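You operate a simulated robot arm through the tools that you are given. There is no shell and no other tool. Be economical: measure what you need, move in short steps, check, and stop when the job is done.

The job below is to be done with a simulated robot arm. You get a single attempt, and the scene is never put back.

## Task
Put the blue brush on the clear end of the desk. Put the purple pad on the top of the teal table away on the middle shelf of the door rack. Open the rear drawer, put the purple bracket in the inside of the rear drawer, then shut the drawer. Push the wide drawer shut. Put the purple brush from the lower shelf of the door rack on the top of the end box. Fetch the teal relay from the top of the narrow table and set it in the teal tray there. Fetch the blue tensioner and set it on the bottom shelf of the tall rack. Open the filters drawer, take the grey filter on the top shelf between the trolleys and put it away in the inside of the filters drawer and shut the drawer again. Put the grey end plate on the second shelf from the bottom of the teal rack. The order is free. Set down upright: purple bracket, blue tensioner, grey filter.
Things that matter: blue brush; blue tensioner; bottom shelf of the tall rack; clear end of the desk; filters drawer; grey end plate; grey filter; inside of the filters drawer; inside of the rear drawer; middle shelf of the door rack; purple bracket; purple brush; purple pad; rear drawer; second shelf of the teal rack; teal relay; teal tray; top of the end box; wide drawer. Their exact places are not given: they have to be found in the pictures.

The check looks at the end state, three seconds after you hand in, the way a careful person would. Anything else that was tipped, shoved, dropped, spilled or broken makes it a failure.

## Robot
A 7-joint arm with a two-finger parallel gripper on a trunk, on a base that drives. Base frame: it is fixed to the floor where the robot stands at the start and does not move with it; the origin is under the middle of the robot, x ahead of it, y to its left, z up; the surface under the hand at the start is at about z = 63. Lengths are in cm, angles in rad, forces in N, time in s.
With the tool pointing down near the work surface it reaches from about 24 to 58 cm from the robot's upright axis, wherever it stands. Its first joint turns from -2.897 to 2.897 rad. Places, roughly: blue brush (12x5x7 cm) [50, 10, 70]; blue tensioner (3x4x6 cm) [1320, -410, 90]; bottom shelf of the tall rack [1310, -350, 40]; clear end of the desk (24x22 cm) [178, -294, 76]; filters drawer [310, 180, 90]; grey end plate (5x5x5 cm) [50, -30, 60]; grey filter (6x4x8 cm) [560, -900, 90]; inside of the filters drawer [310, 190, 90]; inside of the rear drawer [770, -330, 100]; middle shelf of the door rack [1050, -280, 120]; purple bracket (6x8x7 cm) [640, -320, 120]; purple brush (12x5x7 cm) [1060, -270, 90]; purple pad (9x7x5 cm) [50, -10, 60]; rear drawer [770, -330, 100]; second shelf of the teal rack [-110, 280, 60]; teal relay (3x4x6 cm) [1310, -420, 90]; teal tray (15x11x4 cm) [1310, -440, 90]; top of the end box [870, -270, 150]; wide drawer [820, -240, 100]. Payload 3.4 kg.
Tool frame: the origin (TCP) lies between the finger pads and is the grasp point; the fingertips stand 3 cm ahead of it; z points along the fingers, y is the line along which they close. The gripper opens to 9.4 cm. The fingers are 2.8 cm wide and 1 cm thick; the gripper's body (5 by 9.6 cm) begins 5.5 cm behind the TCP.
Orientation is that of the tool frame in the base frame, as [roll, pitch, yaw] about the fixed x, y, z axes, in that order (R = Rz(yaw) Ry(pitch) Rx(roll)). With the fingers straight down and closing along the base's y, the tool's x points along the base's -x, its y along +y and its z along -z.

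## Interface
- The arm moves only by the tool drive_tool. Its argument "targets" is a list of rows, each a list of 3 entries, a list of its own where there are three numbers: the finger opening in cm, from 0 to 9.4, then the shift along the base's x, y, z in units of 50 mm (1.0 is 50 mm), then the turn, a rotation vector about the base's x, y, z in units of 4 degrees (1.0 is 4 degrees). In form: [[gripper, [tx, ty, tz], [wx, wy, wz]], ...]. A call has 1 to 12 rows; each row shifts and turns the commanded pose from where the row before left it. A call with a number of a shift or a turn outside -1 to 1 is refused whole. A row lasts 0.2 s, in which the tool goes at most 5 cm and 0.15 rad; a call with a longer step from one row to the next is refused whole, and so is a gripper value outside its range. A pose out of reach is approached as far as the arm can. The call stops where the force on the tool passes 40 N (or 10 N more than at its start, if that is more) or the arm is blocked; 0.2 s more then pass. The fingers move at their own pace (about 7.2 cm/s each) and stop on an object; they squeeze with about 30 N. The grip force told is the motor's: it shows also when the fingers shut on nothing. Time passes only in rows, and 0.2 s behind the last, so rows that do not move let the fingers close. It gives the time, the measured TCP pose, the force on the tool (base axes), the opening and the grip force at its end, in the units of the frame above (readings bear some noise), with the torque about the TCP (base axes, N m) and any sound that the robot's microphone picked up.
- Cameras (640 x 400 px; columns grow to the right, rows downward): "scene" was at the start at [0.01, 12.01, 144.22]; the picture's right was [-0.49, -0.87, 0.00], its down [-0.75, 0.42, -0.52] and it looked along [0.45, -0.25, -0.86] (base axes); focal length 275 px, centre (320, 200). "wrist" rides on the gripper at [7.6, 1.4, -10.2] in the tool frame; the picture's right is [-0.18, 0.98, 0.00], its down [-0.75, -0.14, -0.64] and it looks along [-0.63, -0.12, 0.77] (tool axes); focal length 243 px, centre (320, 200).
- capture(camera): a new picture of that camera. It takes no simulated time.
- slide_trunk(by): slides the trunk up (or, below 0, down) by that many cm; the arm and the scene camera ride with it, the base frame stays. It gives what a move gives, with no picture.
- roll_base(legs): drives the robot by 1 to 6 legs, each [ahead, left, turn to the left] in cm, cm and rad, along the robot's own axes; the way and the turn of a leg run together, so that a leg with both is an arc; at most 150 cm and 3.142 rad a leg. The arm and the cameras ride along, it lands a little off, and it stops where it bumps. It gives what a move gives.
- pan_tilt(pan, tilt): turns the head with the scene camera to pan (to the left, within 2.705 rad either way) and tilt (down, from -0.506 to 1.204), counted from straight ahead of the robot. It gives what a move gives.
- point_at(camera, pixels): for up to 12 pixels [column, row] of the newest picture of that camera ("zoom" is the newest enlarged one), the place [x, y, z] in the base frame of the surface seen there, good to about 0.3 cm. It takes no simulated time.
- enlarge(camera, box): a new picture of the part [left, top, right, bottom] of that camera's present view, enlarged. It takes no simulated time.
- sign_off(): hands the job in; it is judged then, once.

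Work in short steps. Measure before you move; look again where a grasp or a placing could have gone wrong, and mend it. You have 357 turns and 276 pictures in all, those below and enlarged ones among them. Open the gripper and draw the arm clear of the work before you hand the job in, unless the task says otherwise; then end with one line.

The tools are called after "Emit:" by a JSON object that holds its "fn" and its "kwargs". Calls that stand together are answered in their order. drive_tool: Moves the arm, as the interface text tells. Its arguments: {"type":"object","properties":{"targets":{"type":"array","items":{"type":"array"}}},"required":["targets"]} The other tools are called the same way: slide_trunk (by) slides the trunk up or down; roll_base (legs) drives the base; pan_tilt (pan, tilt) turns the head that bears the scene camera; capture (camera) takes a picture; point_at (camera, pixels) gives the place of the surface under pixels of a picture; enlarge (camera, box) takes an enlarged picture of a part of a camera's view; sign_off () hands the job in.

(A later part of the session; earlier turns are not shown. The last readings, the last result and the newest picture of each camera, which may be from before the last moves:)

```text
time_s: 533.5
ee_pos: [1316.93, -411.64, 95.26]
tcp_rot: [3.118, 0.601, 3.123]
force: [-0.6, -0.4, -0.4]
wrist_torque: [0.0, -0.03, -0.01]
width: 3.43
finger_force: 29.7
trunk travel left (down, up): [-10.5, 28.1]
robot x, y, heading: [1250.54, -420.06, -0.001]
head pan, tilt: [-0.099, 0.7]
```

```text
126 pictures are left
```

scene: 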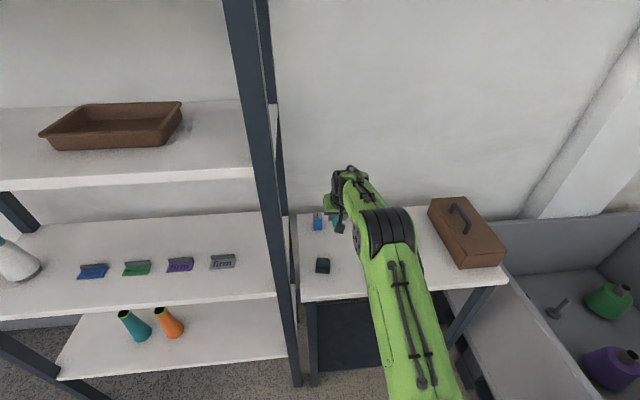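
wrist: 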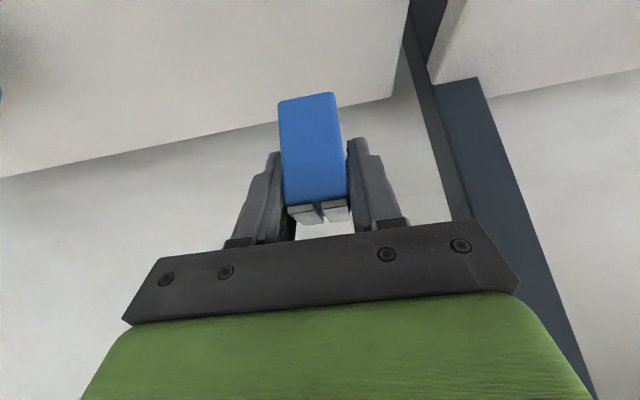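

Tensioner held (3.4 cm). I draw back, strafe left to the rack's free stretch at y≈-378, and lower in front of the bottom shelf.

Emit:
{"fn": "drive_tool", "kwargs": {"targets": [[0, [-0.8, 0, 0.3], [0, 0, 0]], [0, [-0.9, 0, 0], [0, 0, 0]], [0, [-0.9, 0, 0], [0, 0, 0]], [0, [-0.8, -0.5, 0], [0, 0, 0]]]}}

Emit:
{"fn": "roll_base", "kwargs": {"legs": [[-22, 0, 0], [0, 42, 0]]}}

Emit:
{"fn": "slide_trunk", "kwargs": {"by": -10.4}}

Emit:
{"fn": "drive_tool", "kwargs": {"targets": [[0, [0, 0, -0.9], [0, 0, 0]], [0, [0, 0, -0.9], [0, 0, 0]], [0, [0, 0, -0.9], [0, 0, 0]], [0, [0, 0, -0.9], [0, 0, 0]], [0, [0, 0, -0.9], [0, 0, 0]], [0, [0, 0, -0.9], [0, 0, 0]], [0, [0, 0, -0.9], [0, 0, 0]], [0, [0, 0, -0.5], [0, 0, 0]]]}}

Emit:
{"fn": "capture", "kwargs": {"camera": "wrist"}}

Emit:
{"fn": "pan_tilt", "kwargs": {"pan": 0.1, "tilt": 0.7}}

Emit:
{"fn": "capture", "kwargs": {"camera": "scene"}}

```text
time_s: 534.5
ee_pos: [1299.87, -414.15, 96.96]
tcp_rot: [3.116, 0.605, 3.123]
force: [-0.4, 0.0, -0.7]
wrist_torque: [0.0, -0.01, -0.02]
width: 3.36
finger_force: 30.6
trunk travel left (down, up): [-10.5, 28.1]
robot x, y, heading: [1250.2, -420.37, -0.004]
head pan, tilt: [-0.099, 0.7]
```

```text
time_s: 538.4
ee_pos: [1277.67, -372.78, 96.79]
tcp_rot: [3.116, 0.602, 3.12]
force: [0.2, -0.3, -1.0]
wrist_torque: [0.01, 0.01, -0.05]
width: 3.39
finger_force: 29.9
trunk travel left (down, up): [-10.5, 28.1]
robot x, y, heading: [1227.75, -378.62, -0.003]
head pan, tilt: [-0.099, 0.7]
```

```text
time_s: 539.7
ee_pos: [1277.73, -372.84, 86.39]
tcp_rot: [3.116, 0.602, 3.122]
force: [-0.5, 0.8, -0.7]
wrist_torque: [0.03, -0.05, 0.02]
width: 3.36
finger_force: 30.3
trunk travel left (down, up): [-0.1, 38.5]
robot x, y, heading: [1228.01, -378.75, -0.004]
head pan, tilt: [-0.099, 0.7]
```

```text
time_s: 541.5
ee_pos: [1277.83, -372.83, 52.61]
tcp_rot: [3.118, 0.604, 3.122]
force: [0.7, 0.4, -0.6]
wrist_torque: [-0.01, 0.02, 0.01]
width: 3.38
finger_force: 29.8
trunk travel left (down, up): [-0.1, 38.5]
robot x, y, heading: [1227.7, -378.99, -0.008]
head pan, tilt: [-0.099, 0.7]
```

```text
125 pictures are left
```

wrist: 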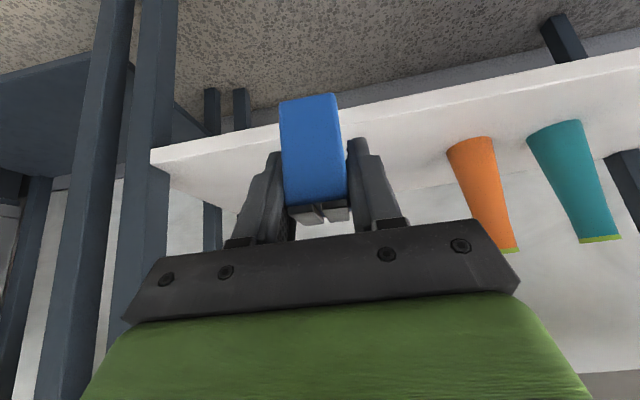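

```text
time_s: 542.3
ee_pos: [1277.76, -372.81, 52.67]
tcp_rot: [3.116, 0.604, 3.121]
force: [-0.4, -0.1, -1.2]
wrist_torque: [-0.03, 0.01, 0.02]
width: 3.38
finger_force: 30.0
trunk travel left (down, up): [-0.1, 38.5]
robot x, y, heading: [1227.65, -378.83, -0.002]
head pan, tilt: [0.099, 0.7]
```

```text
124 pictures are left
```

scene: 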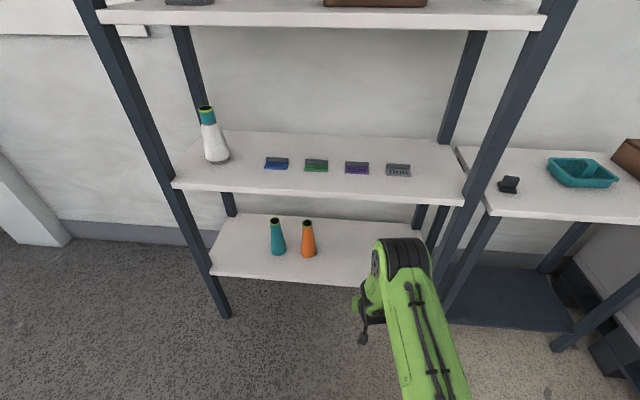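

Emit:
{"fn": "point_at", "kwargs": {"camera": "scene", "pixels": [[400, 242], [385, 250], [415, 245], [380, 265], [370, 300], [420, 265]]}}

```text
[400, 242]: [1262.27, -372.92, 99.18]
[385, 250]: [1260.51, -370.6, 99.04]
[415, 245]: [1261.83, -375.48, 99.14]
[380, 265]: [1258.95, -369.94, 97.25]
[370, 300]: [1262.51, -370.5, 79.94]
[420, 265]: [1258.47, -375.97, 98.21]
```

The elbow is at x≈1264; rolling 17 cm ahead keeps it clear of the second shelf edge (1292.7). I roll in.

Emit:
{"fn": "roll_base", "kwargs": {"legs": [[17, 0, 0]]}}

Emit:
{"fn": "drive_tool", "kwargs": {"targets": [[0, [0.6, 0, 0], [0, 0, 0]], [0, [0.6, 0, -0.3], [0, 0, 0]]]}}

Emit:
{"fn": "capture", "kwargs": {"camera": "scene"}}

Emit:
{"fn": "capture", "kwargs": {"camera": "wrist"}}

```text
time_s: 543.7
ee_pos: [1294.71, -372.87, 52.65]
tcp_rot: [3.118, 0.604, 3.119]
force: [0.8, 0.9, -1.9]
wrist_torque: [-0.03, -0.01, 0.0]
width: 3.4
finger_force: 29.8
trunk travel left (down, up): [-0.1, 38.5]
robot x, y, heading: [1244.88, -378.73, -0.001]
head pan, tilt: [0.099, 0.7]
```

```text
time_s: 544.3
ee_pos: [1300.68, -372.89, 51.15]
tcp_rot: [3.117, 0.601, 3.12]
force: [-0.3, 0.0, -0.5]
wrist_torque: [-0.01, 0.02, -0.03]
width: 3.4
finger_force: 30.5
trunk travel left (down, up): [-0.1, 38.5]
robot x, y, heading: [1244.78, -378.78, -0.002]
head pan, tilt: [0.099, 0.7]
```

```text
123 pictures are left
```

scene: 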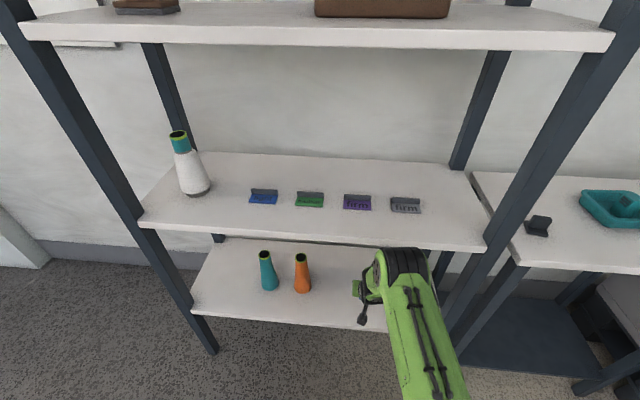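

```text
122 pictures are left
```

wrist: 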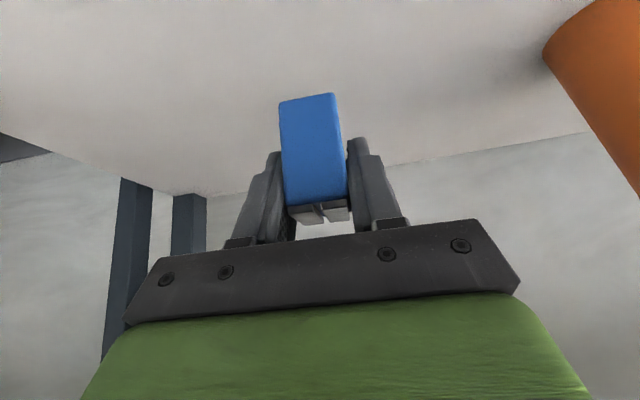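

Clear. I lower 6.5 cm towards the shelf, watching the force.

Emit:
{"fn": "drive_tool", "kwargs": {"targets": [[0, [0, 0, -0.5], [0, 0, 0]], [0, [0, 0, -0.5], [0, 0, 0]], [0, [0, 0, -0.3], [0, 0, 0]], [0, [0, 0, -0.06], [0, 0, 0]]]}}

```text
time_s: 545.3
ee_pos: [1300.72, -372.9, 44.34]
tcp_rot: [3.116, 0.601, 3.121]
force: [0.3, 0.4, -0.5]
wrist_torque: [-0.01, 0.03, -0.01]
width: 3.39
finger_force: 30.4
trunk travel left (down, up): [-0.1, 38.5]
robot x, y, heading: [1244.58, -378.55, -0.003]
head pan, tilt: [0.099, 0.7]
```

Emit:
{"fn": "drive_tool", "kwargs": {"targets": [[0, [0, 0, -0.04], [0, 0, 0]], [0, [0, 0, -0.04], [0, 0, 0]]]}}

```text
time_s: 545.9
ee_pos: [1300.77, -372.8, 44.29]
tcp_rot: [3.115, 0.609, 3.12]
force: [-4.4, 3.0, 20.8]
wrist_torque: [-0.18, 0.34, -0.04]
width: 3.38
finger_force: 30.1
trunk travel left (down, up): [-0.1, 38.5]
robot x, y, heading: [1244.67, -378.85, 0.001]
head pan, tilt: [0.099, 0.7]
```

Contact. I ease, open, withdraw along the tool axis and check it stands.

Emit:
{"fn": "drive_tool", "kwargs": {"targets": [[0, [0, 0, 0.04], [0, 0, 0]], [5, [0, 0, 0], [0, 0, 0]], [5, [0, 0, 0], [0, 0, 0]], [5, [-0.12, 0, 0.16], [0, 0, 0]], [5, [-0.4, 0, 0.5], [0, 0, 0]], [5, [-0.5, 0, 0.4], [0, 0, 0]], [5, [-0.8, 0, 0], [0, 0, 0]]]}}

Emit:
{"fn": "capture", "kwargs": {"camera": "wrist"}}

Emit:
{"fn": "point_at", "kwargs": {"camera": "wrist", "pixels": [[320, 120], [320, 150], [320, 180]]}}

```text
time_s: 547.5
ee_pos: [1291.52, -372.88, 49.36]
tcp_rot: [3.116, 0.604, 3.12]
force: [0.9, 0.0, -0.1]
wrist_torque: [0.01, -0.01, 0.01]
width: 5.01
finger_force: 0.1
trunk travel left (down, up): [-0.1, 38.5]
robot x, y, heading: [1244.67, -378.75, -0.008]
head pan, tilt: [0.099, 0.7]
```

```text
121 pictures are left
```

wrist: 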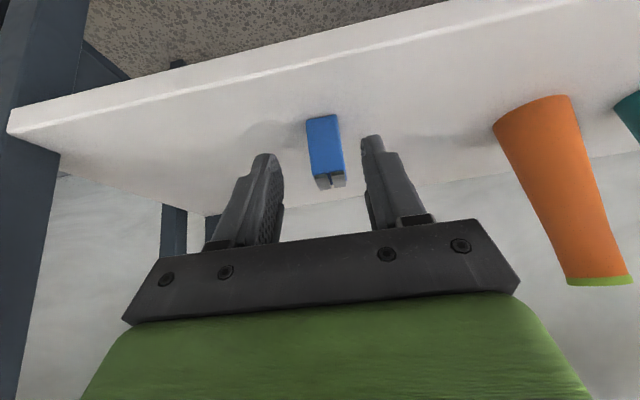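

```text
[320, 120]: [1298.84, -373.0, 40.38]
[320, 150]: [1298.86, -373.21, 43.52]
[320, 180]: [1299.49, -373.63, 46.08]
```

The tensioner stands upright on the bottom shelf. Next the grey filter near (560,-900): I retract, raise, and drive to about (960,-480) to look that way.

Emit:
{"fn": "drive_tool", "kwargs": {"targets": [[5, [-0.9, 0, 0.2], [0, 0, 0]], [5, [-0.6, 0, 0.7], [0, 0, 0]]]}}

Emit:
{"fn": "roll_base", "kwargs": {"legs": [[-45, 0, 0]]}}

Emit:
{"fn": "slide_trunk", "kwargs": {"by": 30}}

Emit:
{"fn": "drive_tool", "kwargs": {"targets": [[5, [0, 0, 0.9], [0, 0, 0]], [5, [0, 0, 0.9], [0, 0, 0]], [5, [0, 0, 0.9], [0, 0, 0]]]}}

Emit:
{"fn": "roll_base", "kwargs": {"legs": [[0, 0, -2.75], [150, 0, 0], [120, 0, 0]]}}

Emit:
{"fn": "pan_tilt", "kwargs": {"pan": 0.4, "tilt": 0.2}}

Emit:
{"fn": "capture", "kwargs": {"camera": "scene"}}

```text
time_s: 548.1
ee_pos: [1284.07, -372.7, 53.83]
tcp_rot: [3.116, 0.602, 3.121]
force: [0.3, 0.0, -0.3]
wrist_torque: [0.0, -0.02, 0.01]
width: 5.02
finger_force: 0.2
trunk travel left (down, up): [-0.1, 38.5]
robot x, y, heading: [1244.93, -379.15, -0.003]
head pan, tilt: [0.099, 0.7]
```

```text
time_s: 550.9
ee_pos: [1238.78, -372.78, 53.98]
tcp_rot: [3.117, 0.602, 3.104]
force: [0.1, 0.1, -0.3]
wrist_torque: [0.0, -0.01, 0.01]
width: 5.02
finger_force: 0.3
trunk travel left (down, up): [-0.1, 38.5]
robot x, y, heading: [1199.49, -378.22, -0.019]
head pan, tilt: [0.099, 0.7]
```

```text
time_s: 553.9
ee_pos: [1238.76, -372.9, 83.93]
tcp_rot: [3.116, 0.603, 3.104]
force: [-1.4, -0.7, 0.2]
wrist_torque: [0.02, 0.01, -0.01]
width: 5.01
finger_force: 0.0
trunk travel left (down, up): [-30.1, 8.5]
robot x, y, heading: [1199.57, -378.28, -0.015]
head pan, tilt: [0.099, 0.7]
```

```text
time_s: 554.6
ee_pos: [1238.68, -373.12, 97.07]
tcp_rot: [3.115, 0.603, 3.105]
force: [1.1, 0.2, -0.7]
wrist_torque: [0.02, 0.0, 0.01]
width: 4.99
finger_force: 0.1
trunk travel left (down, up): [-30.1, 8.5]
robot x, y, heading: [1199.19, -377.95, -0.015]
head pan, tilt: [0.099, 0.7]
```

```text
time_s: 574.1
ee_pos: [918.12, -504.64, 97.17]
tcp_rot: [3.117, 0.601, 0.392]
force: [-0.1, 0.5, -0.1]
wrist_torque: [-0.01, 0.0, -0.01]
width: 4.97
finger_force: 0.1
trunk travel left (down, up): [-30.1, 8.5]
robot x, y, heading: [951.75, -483.33, -2.73]
head pan, tilt: [0.099, 0.7]
```

```text
time_s: 575.1
ee_pos: [918.22, -504.69, 96.97]
tcp_rot: [3.117, 0.601, 0.392]
force: [0.3, 0.2, -0.4]
wrist_torque: [-0.01, 0.01, 0.02]
width: 5.01
finger_force: 0.2
trunk travel left (down, up): [-30.1, 8.5]
robot x, y, heading: [951.82, -483.26, -2.725]
head pan, tilt: [0.4, 0.201]
```

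```text
120 pictures are left
```

scene: 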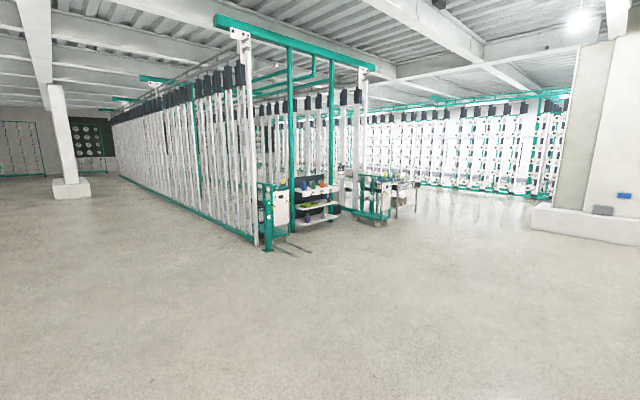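

Emit:
{"fn": "enlarge", "kwargs": {"camera": "scene", "box": [240, 150, 430, 260]}}

Emit:
{"fn": "point_at", "kwargs": {"camera": "scene", "pixels": [[268, 248], [315, 188], [320, 215], [375, 225], [345, 210], [310, 250], [400, 190], [265, 190]]}}

```text
3.37 times, centred on (335, 205) of scene
```

zoom: 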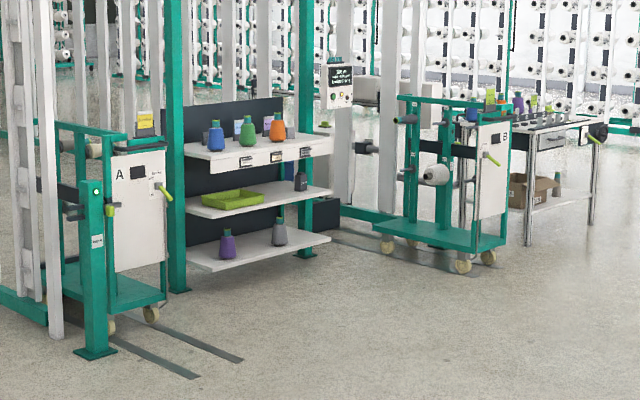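

```text
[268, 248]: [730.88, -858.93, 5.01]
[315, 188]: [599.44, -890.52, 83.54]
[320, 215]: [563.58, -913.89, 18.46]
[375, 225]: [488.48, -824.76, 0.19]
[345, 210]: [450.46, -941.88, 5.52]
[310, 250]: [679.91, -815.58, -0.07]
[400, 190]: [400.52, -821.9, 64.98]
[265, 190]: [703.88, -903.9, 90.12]
```

The shelf between trolleys A and B has its front at y≈-890, x 530–600, top shelf z≈84. I drive to about (565,-750) facing it.

Emit:
{"fn": "roll_base", "kwargs": {"legs": [[0, 0, 0.184], [150, 0, 0], [150, 0, 0], [150, 0, 0], [20, 0, 0], [0, 0, 0.97]]}}

Emit:
{"fn": "pan_tilt", "kwargs": {"pan": 0.1, "tilt": 0.4}}

Emit:
{"fn": "capture", "kwargs": {"camera": "scene"}}

```text
time_s: 600.9
ee_pos: [566.78, -783.26, 97.08]
tcp_rot: [3.118, 0.603, 1.54]
force: [0.0, -0.2, 0.5]
wrist_torque: [-0.02, -0.01, -0.02]
width: 4.97
finger_force: 0.1
trunk travel left (down, up): [-30.1, 8.5]
robot x, y, heading: [561.23, -743.74, -1.587]
head pan, tilt: [0.4, 0.201]
```

```text
time_s: 601.7
ee_pos: [567.09, -783.32, 97.05]
tcp_rot: [3.116, 0.602, 1.542]
force: [0.1, 0.6, 0.1]
wrist_torque: [-0.01, -0.04, -0.02]
width: 5.03
finger_force: 0.1
trunk travel left (down, up): [-30.1, 8.5]
robot x, y, heading: [561.41, -743.7, -1.584]
head pan, tilt: [0.099, 0.4]
```

```text
118 pictures are left
```

scene: 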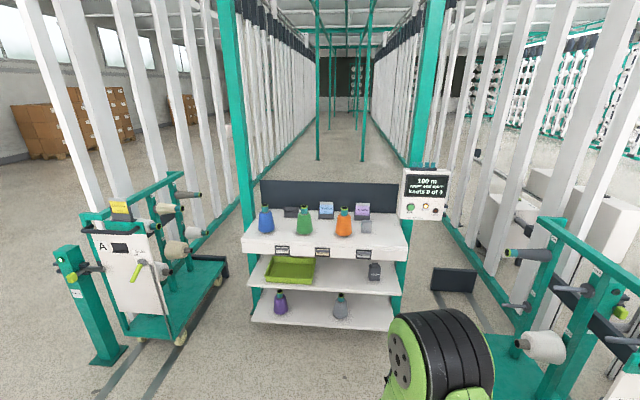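

The top shelf shows cones and small blocks; I enlarge to find the grey filter.

Emit:
{"fn": "enlarge", "kwargs": {"camera": "scene", "box": [230, 170, 430, 295]}}

Emit:
{"fn": "point_at", "kwargs": {"camera": "zoom", "pixels": [[440, 175], [430, 190], [455, 185], [460, 320], [365, 210], [440, 205], [300, 260], [420, 125], [195, 130], [525, 200], [60, 250], [500, 260]]}}

```text
3.20 times, centred on (330, 232) of scene
```

zoom: 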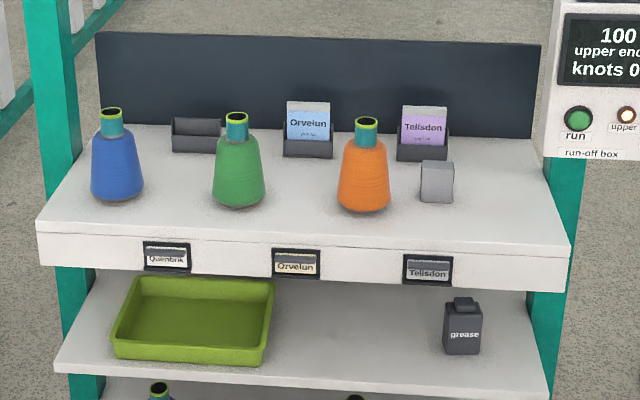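

```text
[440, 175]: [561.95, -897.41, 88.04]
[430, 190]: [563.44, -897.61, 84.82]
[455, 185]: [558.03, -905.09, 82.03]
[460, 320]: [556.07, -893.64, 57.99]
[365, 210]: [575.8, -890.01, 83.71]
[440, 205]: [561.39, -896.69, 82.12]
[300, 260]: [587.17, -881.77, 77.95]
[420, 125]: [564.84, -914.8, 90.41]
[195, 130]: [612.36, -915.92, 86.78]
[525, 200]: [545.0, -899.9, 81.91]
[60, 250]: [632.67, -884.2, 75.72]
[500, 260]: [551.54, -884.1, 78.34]
```

The grey filter stands at about (561.5,-899.5), 6 cm wide in x, 4 deep. I straighten the hand to vertical and turn it so it closes along y with the camera at the side.

Emit:
{"fn": "drive_tool", "kwargs": {"targets": [[7, [0, 0, 0], [1, 0.36, 0]], [7, [0, 0, 0], [1, 0, 0]], [7, [0, 0, 0], [1, 0, 0]], [7, [0, 0, 0], [1, 0, 0]], [7, [0, 0, 0], [1, 0, 0]], [7, [0, 0, 0], [1, 0, 0]], [7, [0, 0, 0], [1, 0, 0]], [7, [0, 0, 0], [1, 0, 0]], [7, [0, 0, 0], [0.62, 0, 0]]]}}

Emit:
{"fn": "drive_tool", "kwargs": {"targets": [[7, [0, 0, 0], [0, 0, 1]], [7, [0, 0, 0], [0, 0, 1]], [7, [0, 0, 0], [0, 0, 1]], [7, [0, 0, 0], [0, 0, 1]], [7, [0, 0, 0], [0, 0, 1]], [7, [0, 0, 0], [0, 0, 1]], [7, [0, 0, 0], [0, 0, 1]], [7, [0, 0, 0], [0, 0, 1]], [7, [0, 0, 0], [0, 0, 1]], [7, [0, 0, 0], [0, 0, 1]], [7, [0, 0, 0], [0, 0, 1]], [7, [0, 0, 0], [0, 0, 1]]]}}

Emit:
{"fn": "drive_tool", "kwargs": {"targets": [[7, [0, 0, 0], [0, 0, 1]], [7, [0, 0, 0], [0, 0, 1]], [7, [0, 0, 0], [0, 0, 1]], [7, [0, 0, 0], [0, 0, 1]], [7, [0, 0, 0], [0, 0, 1]], [7, [0, 0, 0], [0, 0, 1]], [7, [0, 0, 0], [0, 0, 1]], [7, [0, 0, 0], [0, 0, 1]], [7, [0, 0, 0], [0, 0, 1]], [7, [0, 0, 0], [0, 0, 1]], [7, [0, 0, 0], [0, 0, 0.9]]]}}

Emit:
{"fn": "slide_trunk", "kwargs": {"by": 5}}

Emit:
{"fn": "roll_base", "kwargs": {"legs": [[85, 0, 0.013]]}}

Emit:
{"fn": "capture", "kwargs": {"camera": "wrist"}}

```text
time_s: 603.7
ee_pos: [566.92, -783.36, 97.05]
tcp_rot: [-3.128, 0.001, 1.562]
force: [0.3, -0.1, -0.1]
wrist_torque: [0.02, 0.03, 0.03]
width: 6.99
finger_force: 0.1
trunk travel left (down, up): [-30.1, 8.5]
robot x, y, heading: [561.24, -744.38, -1.585]
head pan, tilt: [0.099, 0.4]
```

```text
time_s: 606.3
ee_pos: [566.93, -783.34, 96.99]
tcp_rot: [-3.129, 0.002, 2.4]
force: [-0.2, 0.5, 0.4]
wrist_torque: [-0.02, 0.0, -0.03]
width: 7.03
finger_force: 0.1
trunk travel left (down, up): [-30.1, 8.5]
robot x, y, heading: [561.38, -744.06, -1.578]
head pan, tilt: [0.099, 0.4]
```

```text
time_s: 608.7
ee_pos: [566.9, -783.36, 97.02]
tcp_rot: [-3.131, 0.0, -3.122]
force: [0.7, 0.1, 0.1]
wrist_torque: [0.0, 0.01, 0.04]
width: 7.0
finger_force: 0.0
trunk travel left (down, up): [-30.1, 8.5]
robot x, y, heading: [561.42, -744.04, -1.582]
head pan, tilt: [0.099, 0.4]
```

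```text
time_s: 609.6
ee_pos: [566.95, -783.35, 102.07]
tcp_rot: [-3.129, 0.003, -3.125]
force: [-0.5, -0.2, -0.4]
wrist_torque: [0.0, 0.01, -0.01]
width: 7.01
finger_force: 0.1
trunk travel left (down, up): [-35.1, 3.5]
robot x, y, heading: [561.2, -743.83, -1.586]
head pan, tilt: [0.099, 0.4]
```

```text
time_s: 614.2
ee_pos: [567.15, -869.98, 102.03]
tcp_rot: [-3.129, 0.003, -3.111]
force: [-0.2, 0.2, -0.1]
wrist_torque: [0.01, -0.01, -0.01]
width: 7.02
finger_force: 0.1
trunk travel left (down, up): [-35.1, 3.5]
robot x, y, heading: [560.93, -830.78, -1.564]
head pan, tilt: [0.099, 0.4]
```

```text
116 pictures are left
```

wrist: 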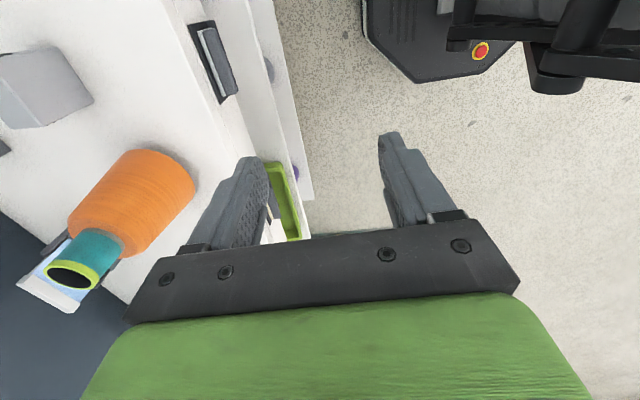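

The filter shows at (40,85). I shift to x=561.5 and roll 12 cm nearer, then move over it.

Emit:
{"fn": "drive_tool", "kwargs": {"targets": [[7, [-0.6, 0, 0], [0, 0, 0]], [7, [-0.54, 0, 0], [0, 0, 0]]]}}

Emit:
{"fn": "roll_base", "kwargs": {"legs": [[12, 0, 0]]}}

Emit:
{"fn": "drive_tool", "kwargs": {"targets": [[7, [0, -0.8, 0], [0, 0, 0]], [7, [0, -0.8, 0], [0, 0, 0]], [7, [0, -0.6, 0], [0, 0, 0]]]}}

Emit:
{"fn": "capture", "kwargs": {"camera": "wrist"}}

```text
time_s: 614.8
ee_pos: [561.36, -869.9, 102.08]
tcp_rot: [-3.129, 0.002, -3.108]
force: [-0.6, 0.2, 0.3]
wrist_torque: [0.0, 0.02, -0.01]
width: 7.0
finger_force: 0.0
trunk travel left (down, up): [-35.1, 3.5]
robot x, y, heading: [560.72, -830.84, -1.563]
head pan, tilt: [0.099, 0.4]
```

```text
time_s: 616.0
ee_pos: [561.48, -882.04, 101.98]
tcp_rot: [-3.129, 0.002, -3.107]
force: [0.6, -0.5, -0.7]
wrist_torque: [0.03, 0.03, 0.01]
width: 7.0
finger_force: 0.0
trunk travel left (down, up): [-35.1, 3.5]
robot x, y, heading: [561.21, -842.84, -1.566]
head pan, tilt: [0.099, 0.4]
```

```text
time_s: 616.8
ee_pos: [561.43, -892.82, 101.78]
tcp_rot: [-3.128, 0.001, -3.107]
force: [-0.5, 0.4, 0.6]
wrist_torque: [0.02, -0.03, -0.01]
width: 7.01
finger_force: 0.2
trunk travel left (down, up): [-35.1, 3.5]
robot x, y, heading: [560.88, -842.76, -1.566]
head pan, tilt: [0.099, 0.4]
```

```text
115 pictures are left
```

wrist: 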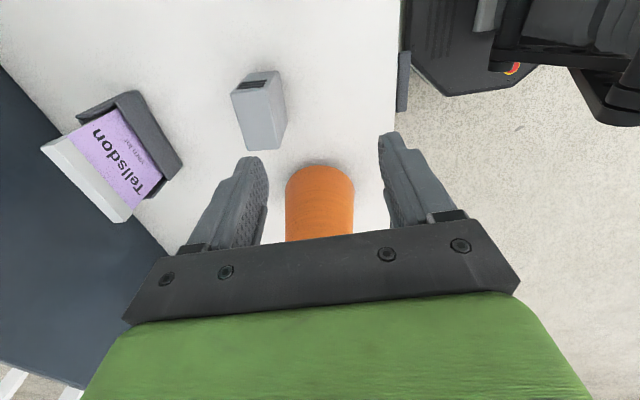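

Emit:
{"fn": "point_at", "kwargs": {"camera": "wrist", "pixels": [[240, 95], [255, 115], [275, 100], [280, 140], [250, 145], [237, 92], [262, 145], [150, 170], [320, 170], [268, 75], [285, 110]]}}

Emit:
{"fn": "enlarge", "kwargs": {"camera": "wrist", "box": [190, 40, 350, 180]}}

```text
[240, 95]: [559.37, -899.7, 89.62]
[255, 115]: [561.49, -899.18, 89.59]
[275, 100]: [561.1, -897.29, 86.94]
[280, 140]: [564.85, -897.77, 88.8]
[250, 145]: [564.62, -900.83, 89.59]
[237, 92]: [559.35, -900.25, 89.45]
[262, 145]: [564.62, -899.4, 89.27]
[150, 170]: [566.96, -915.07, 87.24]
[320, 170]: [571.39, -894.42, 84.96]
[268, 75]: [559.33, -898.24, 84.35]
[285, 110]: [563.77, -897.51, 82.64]
```

```text
2.86 times, centred on (270, 110) of wrist
```

zoom: 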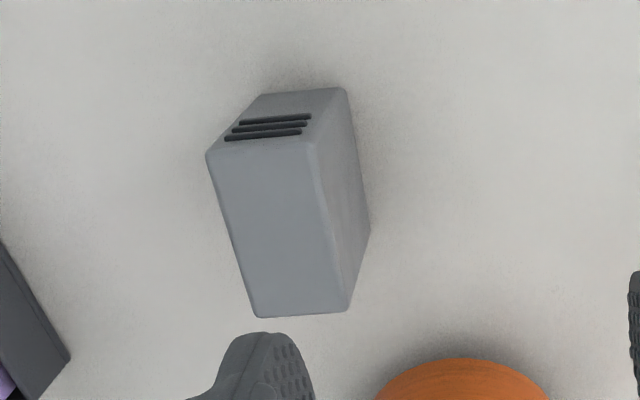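

Filter: x 559.2–564.9, y −897.4…−901.3, top 89.7. I move over (562,-899.4) and look before descending.

Emit:
{"fn": "drive_tool", "kwargs": {"targets": [[7, [0.06, -0.66, 0], [0, 0, 0]], [7, [0.06, -0.66, -0.5], [0, 0, 0]], [7, [0, 0, -0.6], [0, 0, 0]]]}}

Emit:
{"fn": "capture", "kwargs": {"camera": "wrist"}}

```text
time_s: 617.6
ee_pos: [562.06, -899.53, 96.61]
tcp_rot: [-3.13, 0.0, -3.109]
force: [-1.1, 0.6, 0.0]
wrist_torque: [0.01, 0.02, -0.01]
width: 6.98
finger_force: 0.0
trunk travel left (down, up): [-35.1, 3.5]
robot x, y, heading: [561.08, -843.04, -1.565]
head pan, tilt: [0.099, 0.4]
```

```text
113 pictures are left
```

wrist: 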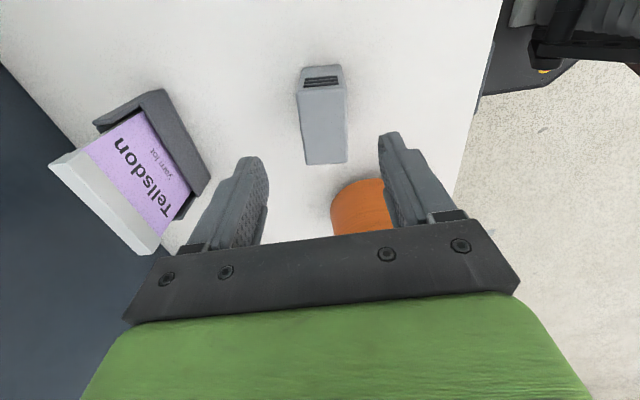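

Emit:
{"fn": "drive_tool", "kwargs": {"targets": [[7, [0, 0.02, -0.6], [0, 0, 0]], [7, [0, 0, -0.6], [0, 0, 0]], [7, [0, 0, -0.6], [0, 0, 0]], [0, [0, 0, 0], [0, 0, 0]], [0, [0, 0, 0], [0, 0, 0]], [0, [0, 0, 0], [0, 0, 0]]]}}

Emit:
{"fn": "capture", "kwargs": {"camera": "wrist"}}

```text
time_s: 619.0
ee_pos: [562.11, -899.55, 87.45]
tcp_rot: [-3.13, 0.002, -3.11]
force: [0.4, 0.6, 0.0]
wrist_torque: [0.03, -0.01, 0.02]
width: 3.99
finger_force: 30.0
trunk travel left (down, up): [-35.1, 3.5]
robot x, y, heading: [561.07, -842.64, -1.571]
head pan, tilt: [0.099, 0.4]
```

```text
112 pictures are left
```

wrist: 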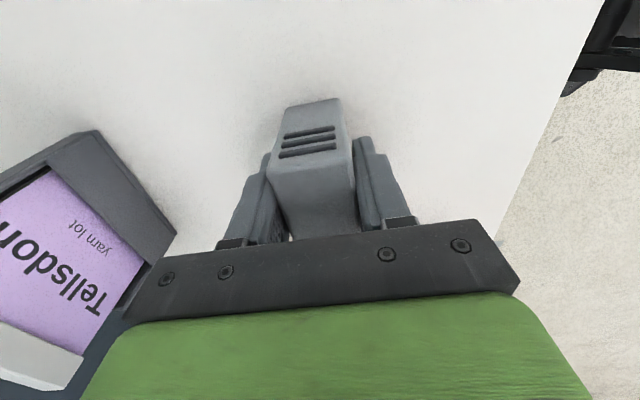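

Filter held (4.0 cm). I lift it, back away, and survey the way towards the filters drawer (310,180).

Emit:
{"fn": "drive_tool", "kwargs": {"targets": [[0, [0, 0, 0.4], [0, 0, 0]], [0, [0, 0, 0.8], [0, 0, 0]], [0, [0, 0, 0.8], [0, 0, 0]], [0, [0, 0.4, 0.8], [0, 0, 0]], [0, [0, 0.8, 0], [0, 0, 0]], [0, [0, 0.9, 0], [0, 0, 0]]]}}

Emit:
{"fn": "capture", "kwargs": {"camera": "wrist"}}

Emit:
{"fn": "roll_base", "kwargs": {"legs": [[-100, 0, 0], [0, 0, -2.0]]}}

Emit:
{"fn": "pan_tilt", "kwargs": {"pan": -0.3, "tilt": 0.3}}

Emit:
{"fn": "capture", "kwargs": {"camera": "scene"}}

```text
time_s: 620.4
ee_pos: [562.26, -888.85, 101.56]
tcp_rot: [-3.127, 0.002, -3.11]
force: [-0.3, 0.9, -0.6]
wrist_torque: [-0.04, 0.0, 0.0]
width: 3.96
finger_force: 29.7
trunk travel left (down, up): [-35.1, 3.5]
robot x, y, heading: [560.86, -842.64, -1.567]
head pan, tilt: [0.099, 0.4]
```

```text
111 pictures are left
```

wrist: 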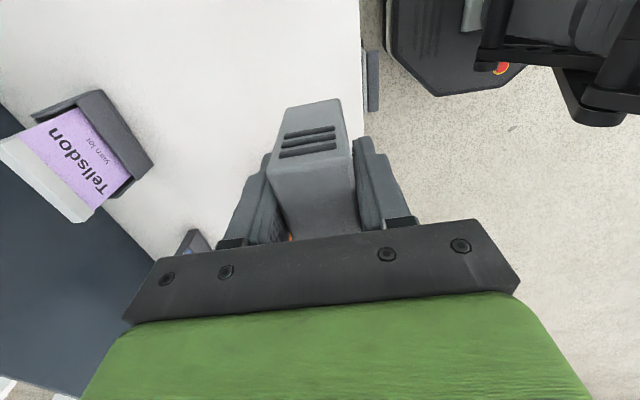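

```text
time_s: 630.5
ee_pos: [518.09, -722.63, 101.41]
tcp_rot: [-3.129, 0.0, 1.168]
force: [1.0, 0.3, -1.3]
wrist_torque: [0.03, -0.01, 0.02]
width: 3.97
finger_force: 30.0
trunk travel left (down, up): [-35.1, 3.5]
robot x, y, heading: [560.42, -741.39, 2.707]
head pan, tilt: [0.099, 0.4]
```

```text
time_s: 631.4
ee_pos: [518.05, -722.66, 101.39]
tcp_rot: [-3.13, 0.003, 1.167]
force: [0.2, 0.1, -1.5]
wrist_torque: [0.01, 0.0, 0.02]
width: 3.98
finger_force: 30.0
trunk travel left (down, up): [-35.1, 3.5]
robot x, y, heading: [560.71, -740.94, 2.709]
head pan, tilt: [-0.3, 0.3]
```

```text
110 pictures are left
```

scene: 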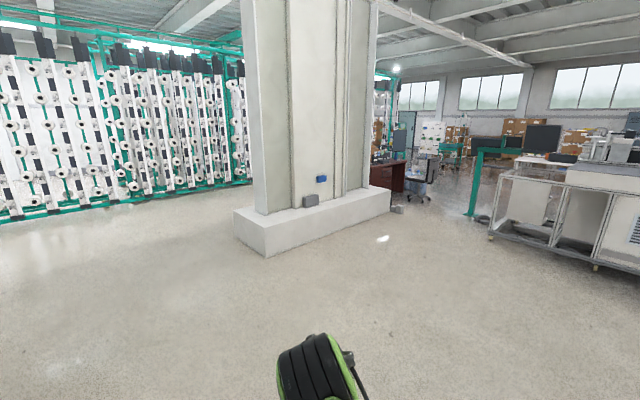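

Emit:
{"fn": "point_at", "kwargs": {"camera": "scene", "pixels": [[236, 238], [268, 256], [390, 212], [400, 212], [470, 215], [425, 200], [492, 235], [440, 195], [445, 180], [200, 200]]}}

Emit:
{"fn": "enlarge", "kwargs": {"camera": "scene", "box": [360, 110, 560, 240]}}

```text
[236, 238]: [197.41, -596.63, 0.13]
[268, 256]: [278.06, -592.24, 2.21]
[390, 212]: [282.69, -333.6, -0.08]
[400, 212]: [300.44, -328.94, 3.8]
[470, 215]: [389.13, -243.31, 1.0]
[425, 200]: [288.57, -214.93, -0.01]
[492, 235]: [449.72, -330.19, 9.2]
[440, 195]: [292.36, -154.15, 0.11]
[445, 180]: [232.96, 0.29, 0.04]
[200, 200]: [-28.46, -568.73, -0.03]
```

```text
3.08 times, centred on (460, 175) of scene
```

zoom: 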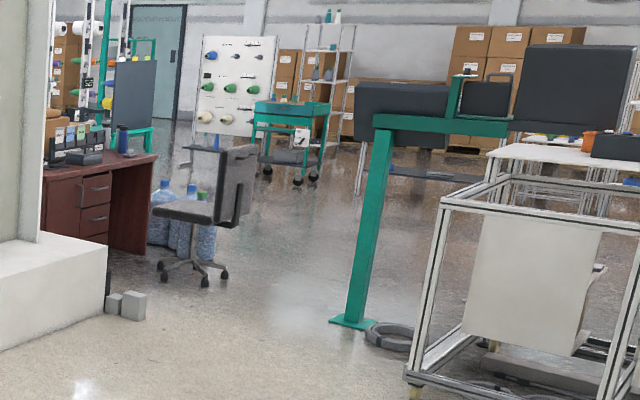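

The straight gap by the chair is tight, so I take the wide way: round the pillar's left side via (80,-640), then up to about (90,-110).

Emit:
{"fn": "roll_base", "kwargs": {"legs": [[0, 0, 0.225], [150, 0, 0], [150, 0, 0], [150, 0, 0], [40, 0, 0], [0, 0, -1.363]]}}

Emit:
{"fn": "pan_tilt", "kwargs": {"pan": 0, "tilt": 0.2}}

Emit:
{"fn": "capture", "kwargs": {"camera": "scene"}}

```text
time_s: 659.0
ee_pos: [80.98, -592.53, 101.43]
tcp_rot: [-3.129, 0.001, 0.031]
force: [0.0, 0.5, -1.6]
wrist_torque: [0.0, 0.0, 0.02]
width: 3.98
finger_force: 30.1
trunk travel left (down, up): [-35.1, 3.5]
robot x, y, heading: [82.04, -639.09, 1.575]
head pan, tilt: [-0.3, 0.3]
```

```text
time_s: 659.9
ee_pos: [81.01, -592.55, 101.41]
tcp_rot: [-3.131, 0.002, 0.032]
force: [-0.3, 0.0, -0.6]
wrist_torque: [-0.02, 0.03, -0.04]
width: 3.97
finger_force: 30.1
trunk travel left (down, up): [-35.1, 3.5]
robot x, y, heading: [81.94, -638.92, 1.571]
head pan, tilt: [0.0, 0.201]
```

```text
108 pictures are left
```

scene: 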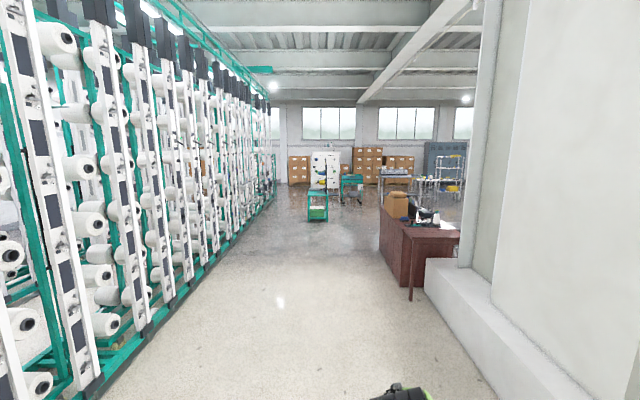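

Clear aisle ahead. I drive up to y≈-130 and look towards the steel table.

Emit:
{"fn": "roll_base", "kwargs": {"legs": [[150, 0, 0], [150, 0, 0], [150, 0, 0], [60, 0, 0], [0, 0, -0.8]]}}

Emit:
{"fn": "pan_tilt", "kwargs": {"pan": 0.2, "tilt": 0.3}}

Emit:
{"fn": "capture", "kwargs": {"camera": "scene"}}

Emit:
{"fn": "enlarge", "kwargs": {"camera": "scene", "box": [220, 130, 480, 300]}}

```text
time_s: 686.4
ee_pos: [109.16, -95.62, 101.4]
tcp_rot: [-3.129, 0.001, -0.741]
force: [0.7, -0.8, -0.9]
wrist_torque: [-0.03, 0.02, -0.01]
width: 3.96
finger_force: 30.2
trunk travel left (down, up): [-35.1, 3.5]
robot x, y, heading: [76.92, -129.51, 0.8]
head pan, tilt: [0.0, 0.201]
```

```text
time_s: 687.1
ee_pos: [109.07, -95.77, 101.39]
tcp_rot: [-3.128, 0.001, -0.741]
force: [-1.0, 0.1, -1.6]
wrist_torque: [-0.05, 0.04, -0.02]
width: 3.98
finger_force: 29.7
trunk travel left (down, up): [-35.1, 3.5]
robot x, y, heading: [77.73, -129.78, 0.799]
head pan, tilt: [0.201, 0.3]
```

```text
107 pictures are left
```

scene: 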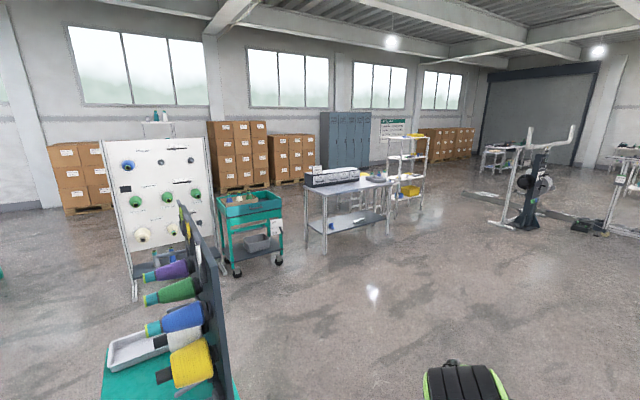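

```text
2.35 times, centred on (350, 215) of scene
```

zoom: 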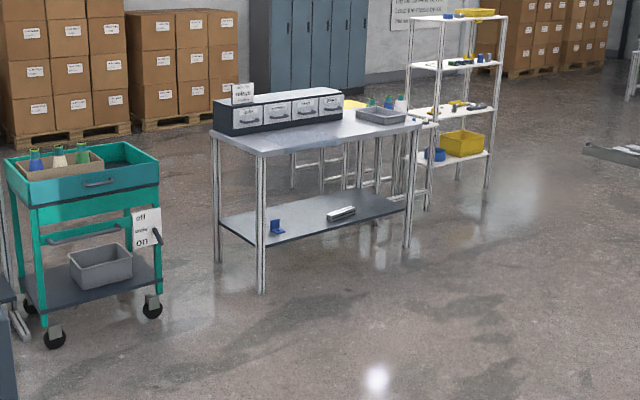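

The drawer unit with four small drawers stands on the steel table (zoom 280,112). I measure it.

Emit:
{"fn": "point_at", "kwargs": {"camera": "zoom", "pixels": [[235, 120], [265, 115], [300, 110], [330, 103], [215, 130], [262, 150], [415, 130], [260, 292], [410, 248], [350, 125], [342, 92], [150, 315]]}}

Emit:
{"fn": "enlarge", "kwargs": {"camera": "scene", "box": [295, 160, 405, 215]}}

```text
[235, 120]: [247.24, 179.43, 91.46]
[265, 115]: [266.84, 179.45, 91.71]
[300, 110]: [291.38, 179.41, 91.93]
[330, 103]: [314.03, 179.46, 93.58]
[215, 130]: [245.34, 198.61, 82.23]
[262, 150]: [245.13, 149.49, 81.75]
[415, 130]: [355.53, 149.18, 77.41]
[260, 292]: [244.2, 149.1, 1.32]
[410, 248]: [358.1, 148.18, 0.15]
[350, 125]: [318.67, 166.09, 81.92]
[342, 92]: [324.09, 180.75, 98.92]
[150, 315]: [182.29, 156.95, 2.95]
```

```text
5.82 times, centred on (350, 188) of scene
```

zoom: 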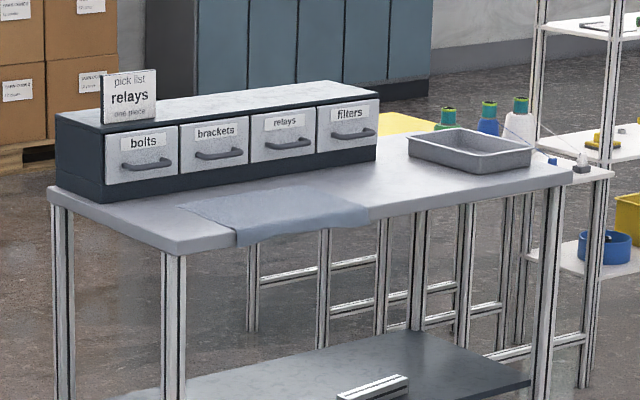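

The "filters" drawer is the rightmost: x≈300–324, front y=179.4, on the table (top z 82, front edge y=149). I drive before it.

Emit:
{"fn": "roll_base", "kwargs": {"legs": [[0, 0, -0.035], [150, 0, 0], [160, 0, 0]]}}

```text
refused: 160 is not a number from -150 to 150
```

Emit:
{"fn": "roll_base", "kwargs": {"legs": [[0, 0, -0.035], [150, 0, 0], [150, 0, 0], [0, 0, 0.807]]}}

Emit:
{"fn": "pan_tilt", "kwargs": {"pan": 0.15, "tilt": 0.5}}

Emit:
{"fn": "capture", "kwargs": {"camera": "scene"}}

```text
time_s: 704.1
ee_pos: [294.12, 124.7, 101.44]
tcp_rot: [-3.129, 0.002, 0.016]
force: [-0.3, 0.6, -1.7]
wrist_torque: [0.02, 0.03, -0.01]
width: 3.97
finger_force: 30.4
trunk travel left (down, up): [-35.1, 3.5]
robot x, y, heading: [294.29, 78.4, 1.556]
head pan, tilt: [0.201, 0.3]
```

```text
time_s: 704.8
ee_pos: [294.18, 124.6, 101.5]
tcp_rot: [-3.128, 0.002, 0.017]
force: [0.9, 0.3, -0.7]
wrist_torque: [0.02, 0.0, 0.0]
width: 3.96
finger_force: 29.5
trunk travel left (down, up): [-35.1, 3.5]
robot x, y, heading: [294.23, 78.87, 1.559]
head pan, tilt: [0.15, 0.499]
```

```text
104 pictures are left
```

scene: 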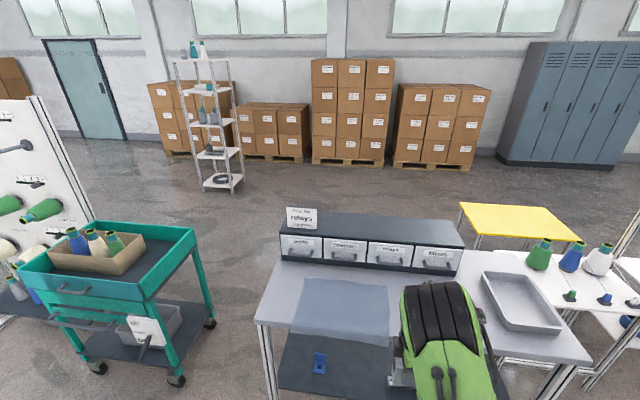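

Emit:
{"fn": "enlarge", "kwargs": {"camera": "scene", "box": [270, 200, 600, 380]}}

Emit:
{"fn": "point_at", "kwargs": {"camera": "scene", "pixels": [[484, 275], [515, 330], [475, 285], [490, 320], [390, 320], [388, 285], [440, 258], [415, 255], [437, 263], [463, 262], [275, 300], [560, 325]]}}

```text
1.94 times, centred on (435, 290) of scene
```

zoom: 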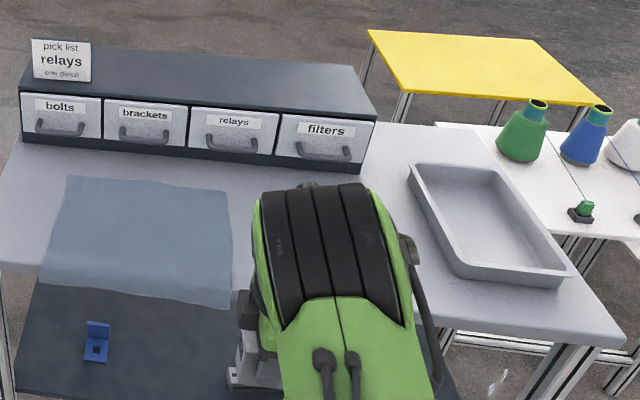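

```text
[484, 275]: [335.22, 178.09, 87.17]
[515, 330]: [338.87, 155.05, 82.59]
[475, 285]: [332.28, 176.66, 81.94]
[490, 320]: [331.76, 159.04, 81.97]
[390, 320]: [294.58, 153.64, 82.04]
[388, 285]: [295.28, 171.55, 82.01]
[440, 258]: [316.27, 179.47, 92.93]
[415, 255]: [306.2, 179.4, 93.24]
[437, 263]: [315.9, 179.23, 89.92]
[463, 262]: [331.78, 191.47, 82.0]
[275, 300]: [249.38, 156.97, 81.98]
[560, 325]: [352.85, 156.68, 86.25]
```

Free strip beside the drawer: x 324–334. I'll set the filter down there temporarily at (329.3,158), open the drawer, then put it in. I move into position.

Emit:
{"fn": "roll_base", "kwargs": {"legs": [[0, -35, 0.012], [27, 0, 0]]}}

Emit:
{"fn": "drive_tool", "kwargs": {"targets": [[0, [0, 0.2, 0], [0, 0, 0]]]}}

Emit:
{"fn": "capture", "kwargs": {"camera": "wrist"}}

```text
time_s: 708.7
ee_pos: [329.47, 151.89, 101.29]
tcp_rot: [-3.128, 0.002, 0.027]
force: [0.5, -0.1, -0.9]
wrist_torque: [0.0, 0.0, -0.04]
width: 4.01
finger_force: 30.0
trunk travel left (down, up): [-35.1, 3.5]
robot x, y, heading: [329.83, 105.22, 1.57]
head pan, tilt: [0.15, 0.499]
```

```text
time_s: 709.1
ee_pos: [329.3, 152.77, 101.46]
tcp_rot: [-3.129, 0.001, 0.025]
force: [0.0, -0.1, -1.5]
wrist_torque: [-0.03, 0.02, -0.01]
width: 3.98
finger_force: 29.9
trunk travel left (down, up): [-35.1, 3.5]
robot x, y, heading: [330.54, 105.49, 1.568]
head pan, tilt: [0.15, 0.499]
```

```text
102 pictures are left
```

wrist: 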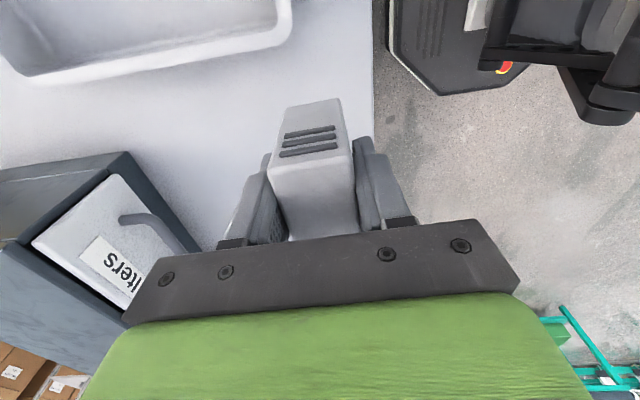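

Emit:
{"fn": "point_at", "kwargs": {"camera": "wrist", "pixels": [[200, 70], [280, 40], [250, 100], [130, 218], [165, 235], [125, 190], [200, 240], [340, 60]]}}

Emit:
{"fn": "enlarge", "kwargs": {"camera": "wrist", "box": [0, 130, 220, 310]}}

```text
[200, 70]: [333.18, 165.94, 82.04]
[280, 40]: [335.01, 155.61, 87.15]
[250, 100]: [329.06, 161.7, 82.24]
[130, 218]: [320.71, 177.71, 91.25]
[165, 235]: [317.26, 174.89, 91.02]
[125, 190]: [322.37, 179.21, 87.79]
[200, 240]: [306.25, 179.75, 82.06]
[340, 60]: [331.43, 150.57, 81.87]
```

```text
2.22 times, centred on (110, 220) of wrist
```

zoom: 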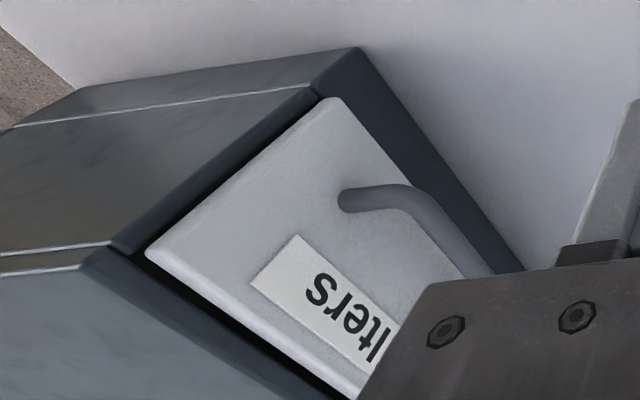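

The handle bar is at y≈175, z 91, right end x≈320.7. I set the filter down at (329,158).

Emit:
{"fn": "drive_tool", "kwargs": {"targets": [[0, [-0.04, 0.5, -0.5], [0, 0, 0]], [0, [0, 0.5, -0.6], [0, 0, 0]], [0, [0, 0, -0.7], [0, 0, 0]], [0, [0, 0, -0.7], [0, 0, 0]], [0, [0, 0, -0.28], [0, 0, 0]], [0, [0, 0, -0.04], [0, 0, 0]]]}}

```text
time_s: 710.5
ee_pos: [329.2, 157.88, 87.41]
tcp_rot: [-3.126, 0.001, 0.027]
force: [0.4, -0.9, 11.5]
wrist_torque: [-0.22, 0.08, -0.04]
width: 3.97
finger_force: 29.8
trunk travel left (down, up): [-35.1, 3.5]
robot x, y, heading: [329.99, 105.4, 1.565]
head pan, tilt: [0.15, 0.499]
```

Contact. I release, rise, and lean the hand 45° forward for the handle.

Emit:
{"fn": "drive_tool", "kwargs": {"targets": [[7, [0, 0, 0], [0, 0, 0]], [7, [0, 0, 0], [0, 0, 0]], [7, [0, 0, 0.6], [0, 0, 0]], [7, [0, 0, 0.9], [0, 0, 0]], [7, [0, -0.5, 0.8], [0, 0, 0]], [7, [0, -0.9, 0], [0, 0, 0]], [7, [0, -0.9, 0], [0, 0, 0]]]}}

Emit:
{"fn": "capture", "kwargs": {"camera": "wrist"}}

Emit:
{"fn": "drive_tool", "kwargs": {"targets": [[3.2, [-0.8, 0, 0], [1, 0, 0]], [3.2, [-0.8, 0, 0], [1, 0, 0]], [3.2, [-0.8, 0, 0], [1, 0, 0]], [3.2, [-0.8, 0, 0], [1, 0, 0]], [3.2, [-0.2, 0, 0], [1, 0, 0]], [3.2, [0, 0, 0], [1, 0, 0]], [3.2, [0, 0, 0], [1, 0, 0]], [3.2, [0, 0, 0], [1, 0, 0]], [3.2, [0, 0, 0], [1, 0, 0]], [3.2, [0, 0, 0], [1, 0, 0]], [3.2, [0, 0, 0], [1, 0, 0]]]}}

Emit:
{"fn": "capture", "kwargs": {"camera": "wrist"}}

```text
time_s: 712.1
ee_pos: [329.16, 146.19, 98.79]
tcp_rot: [-3.127, 0.001, 0.026]
force: [-0.3, -1.2, -0.7]
wrist_torque: [0.0, 0.01, 0.03]
width: 7.0
finger_force: 0.1
trunk travel left (down, up): [-35.1, 3.5]
robot x, y, heading: [330.19, 105.53, 1.571]
head pan, tilt: [0.15, 0.499]
```

```text
100 pictures are left
```

wrist: 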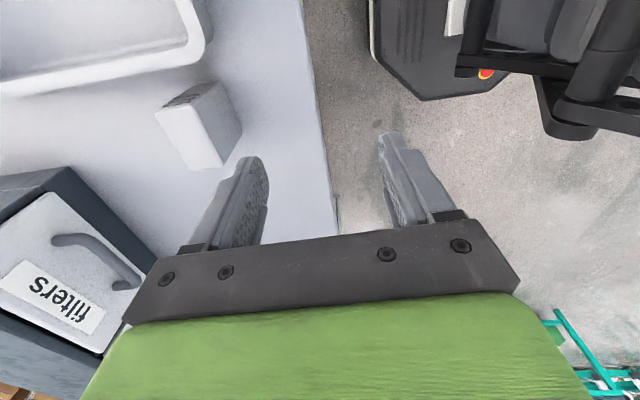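

```text
time_s: 714.5
ee_pos: [312.27, 146.11, 98.85]
tcp_rot: [-2.359, -0.017, 0.021]
force: [0.0, -0.1, 0.7]
wrist_torque: [0.0, 0.0, -0.02]
width: 3.22
finger_force: 0.1
trunk travel left (down, up): [-35.1, 3.5]
robot x, y, heading: [329.88, 105.67, 1.568]
head pan, tilt: [0.15, 0.499]
```

```text
99 pictures are left
```

wrist: 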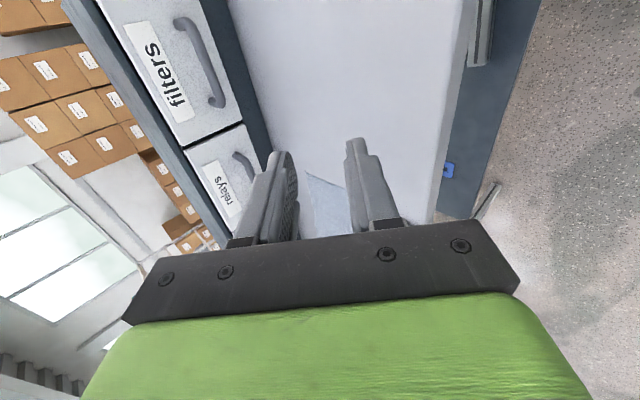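

Filter stands at (200,125) upright. Now I measure the handle bar of "filters" at (200,65).

Emit:
{"fn": "point_at", "kwargs": {"camera": "wrist", "pixels": [[190, 30], [200, 55], [212, 82], [221, 100], [180, 22], [210, 103], [190, 60], [235, 125]]}}

```text
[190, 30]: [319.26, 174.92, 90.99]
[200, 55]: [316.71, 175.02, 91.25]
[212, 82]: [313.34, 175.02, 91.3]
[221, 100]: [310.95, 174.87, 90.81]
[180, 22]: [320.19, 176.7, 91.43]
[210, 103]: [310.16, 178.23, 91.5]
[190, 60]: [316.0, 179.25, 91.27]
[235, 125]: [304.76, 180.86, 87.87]
```

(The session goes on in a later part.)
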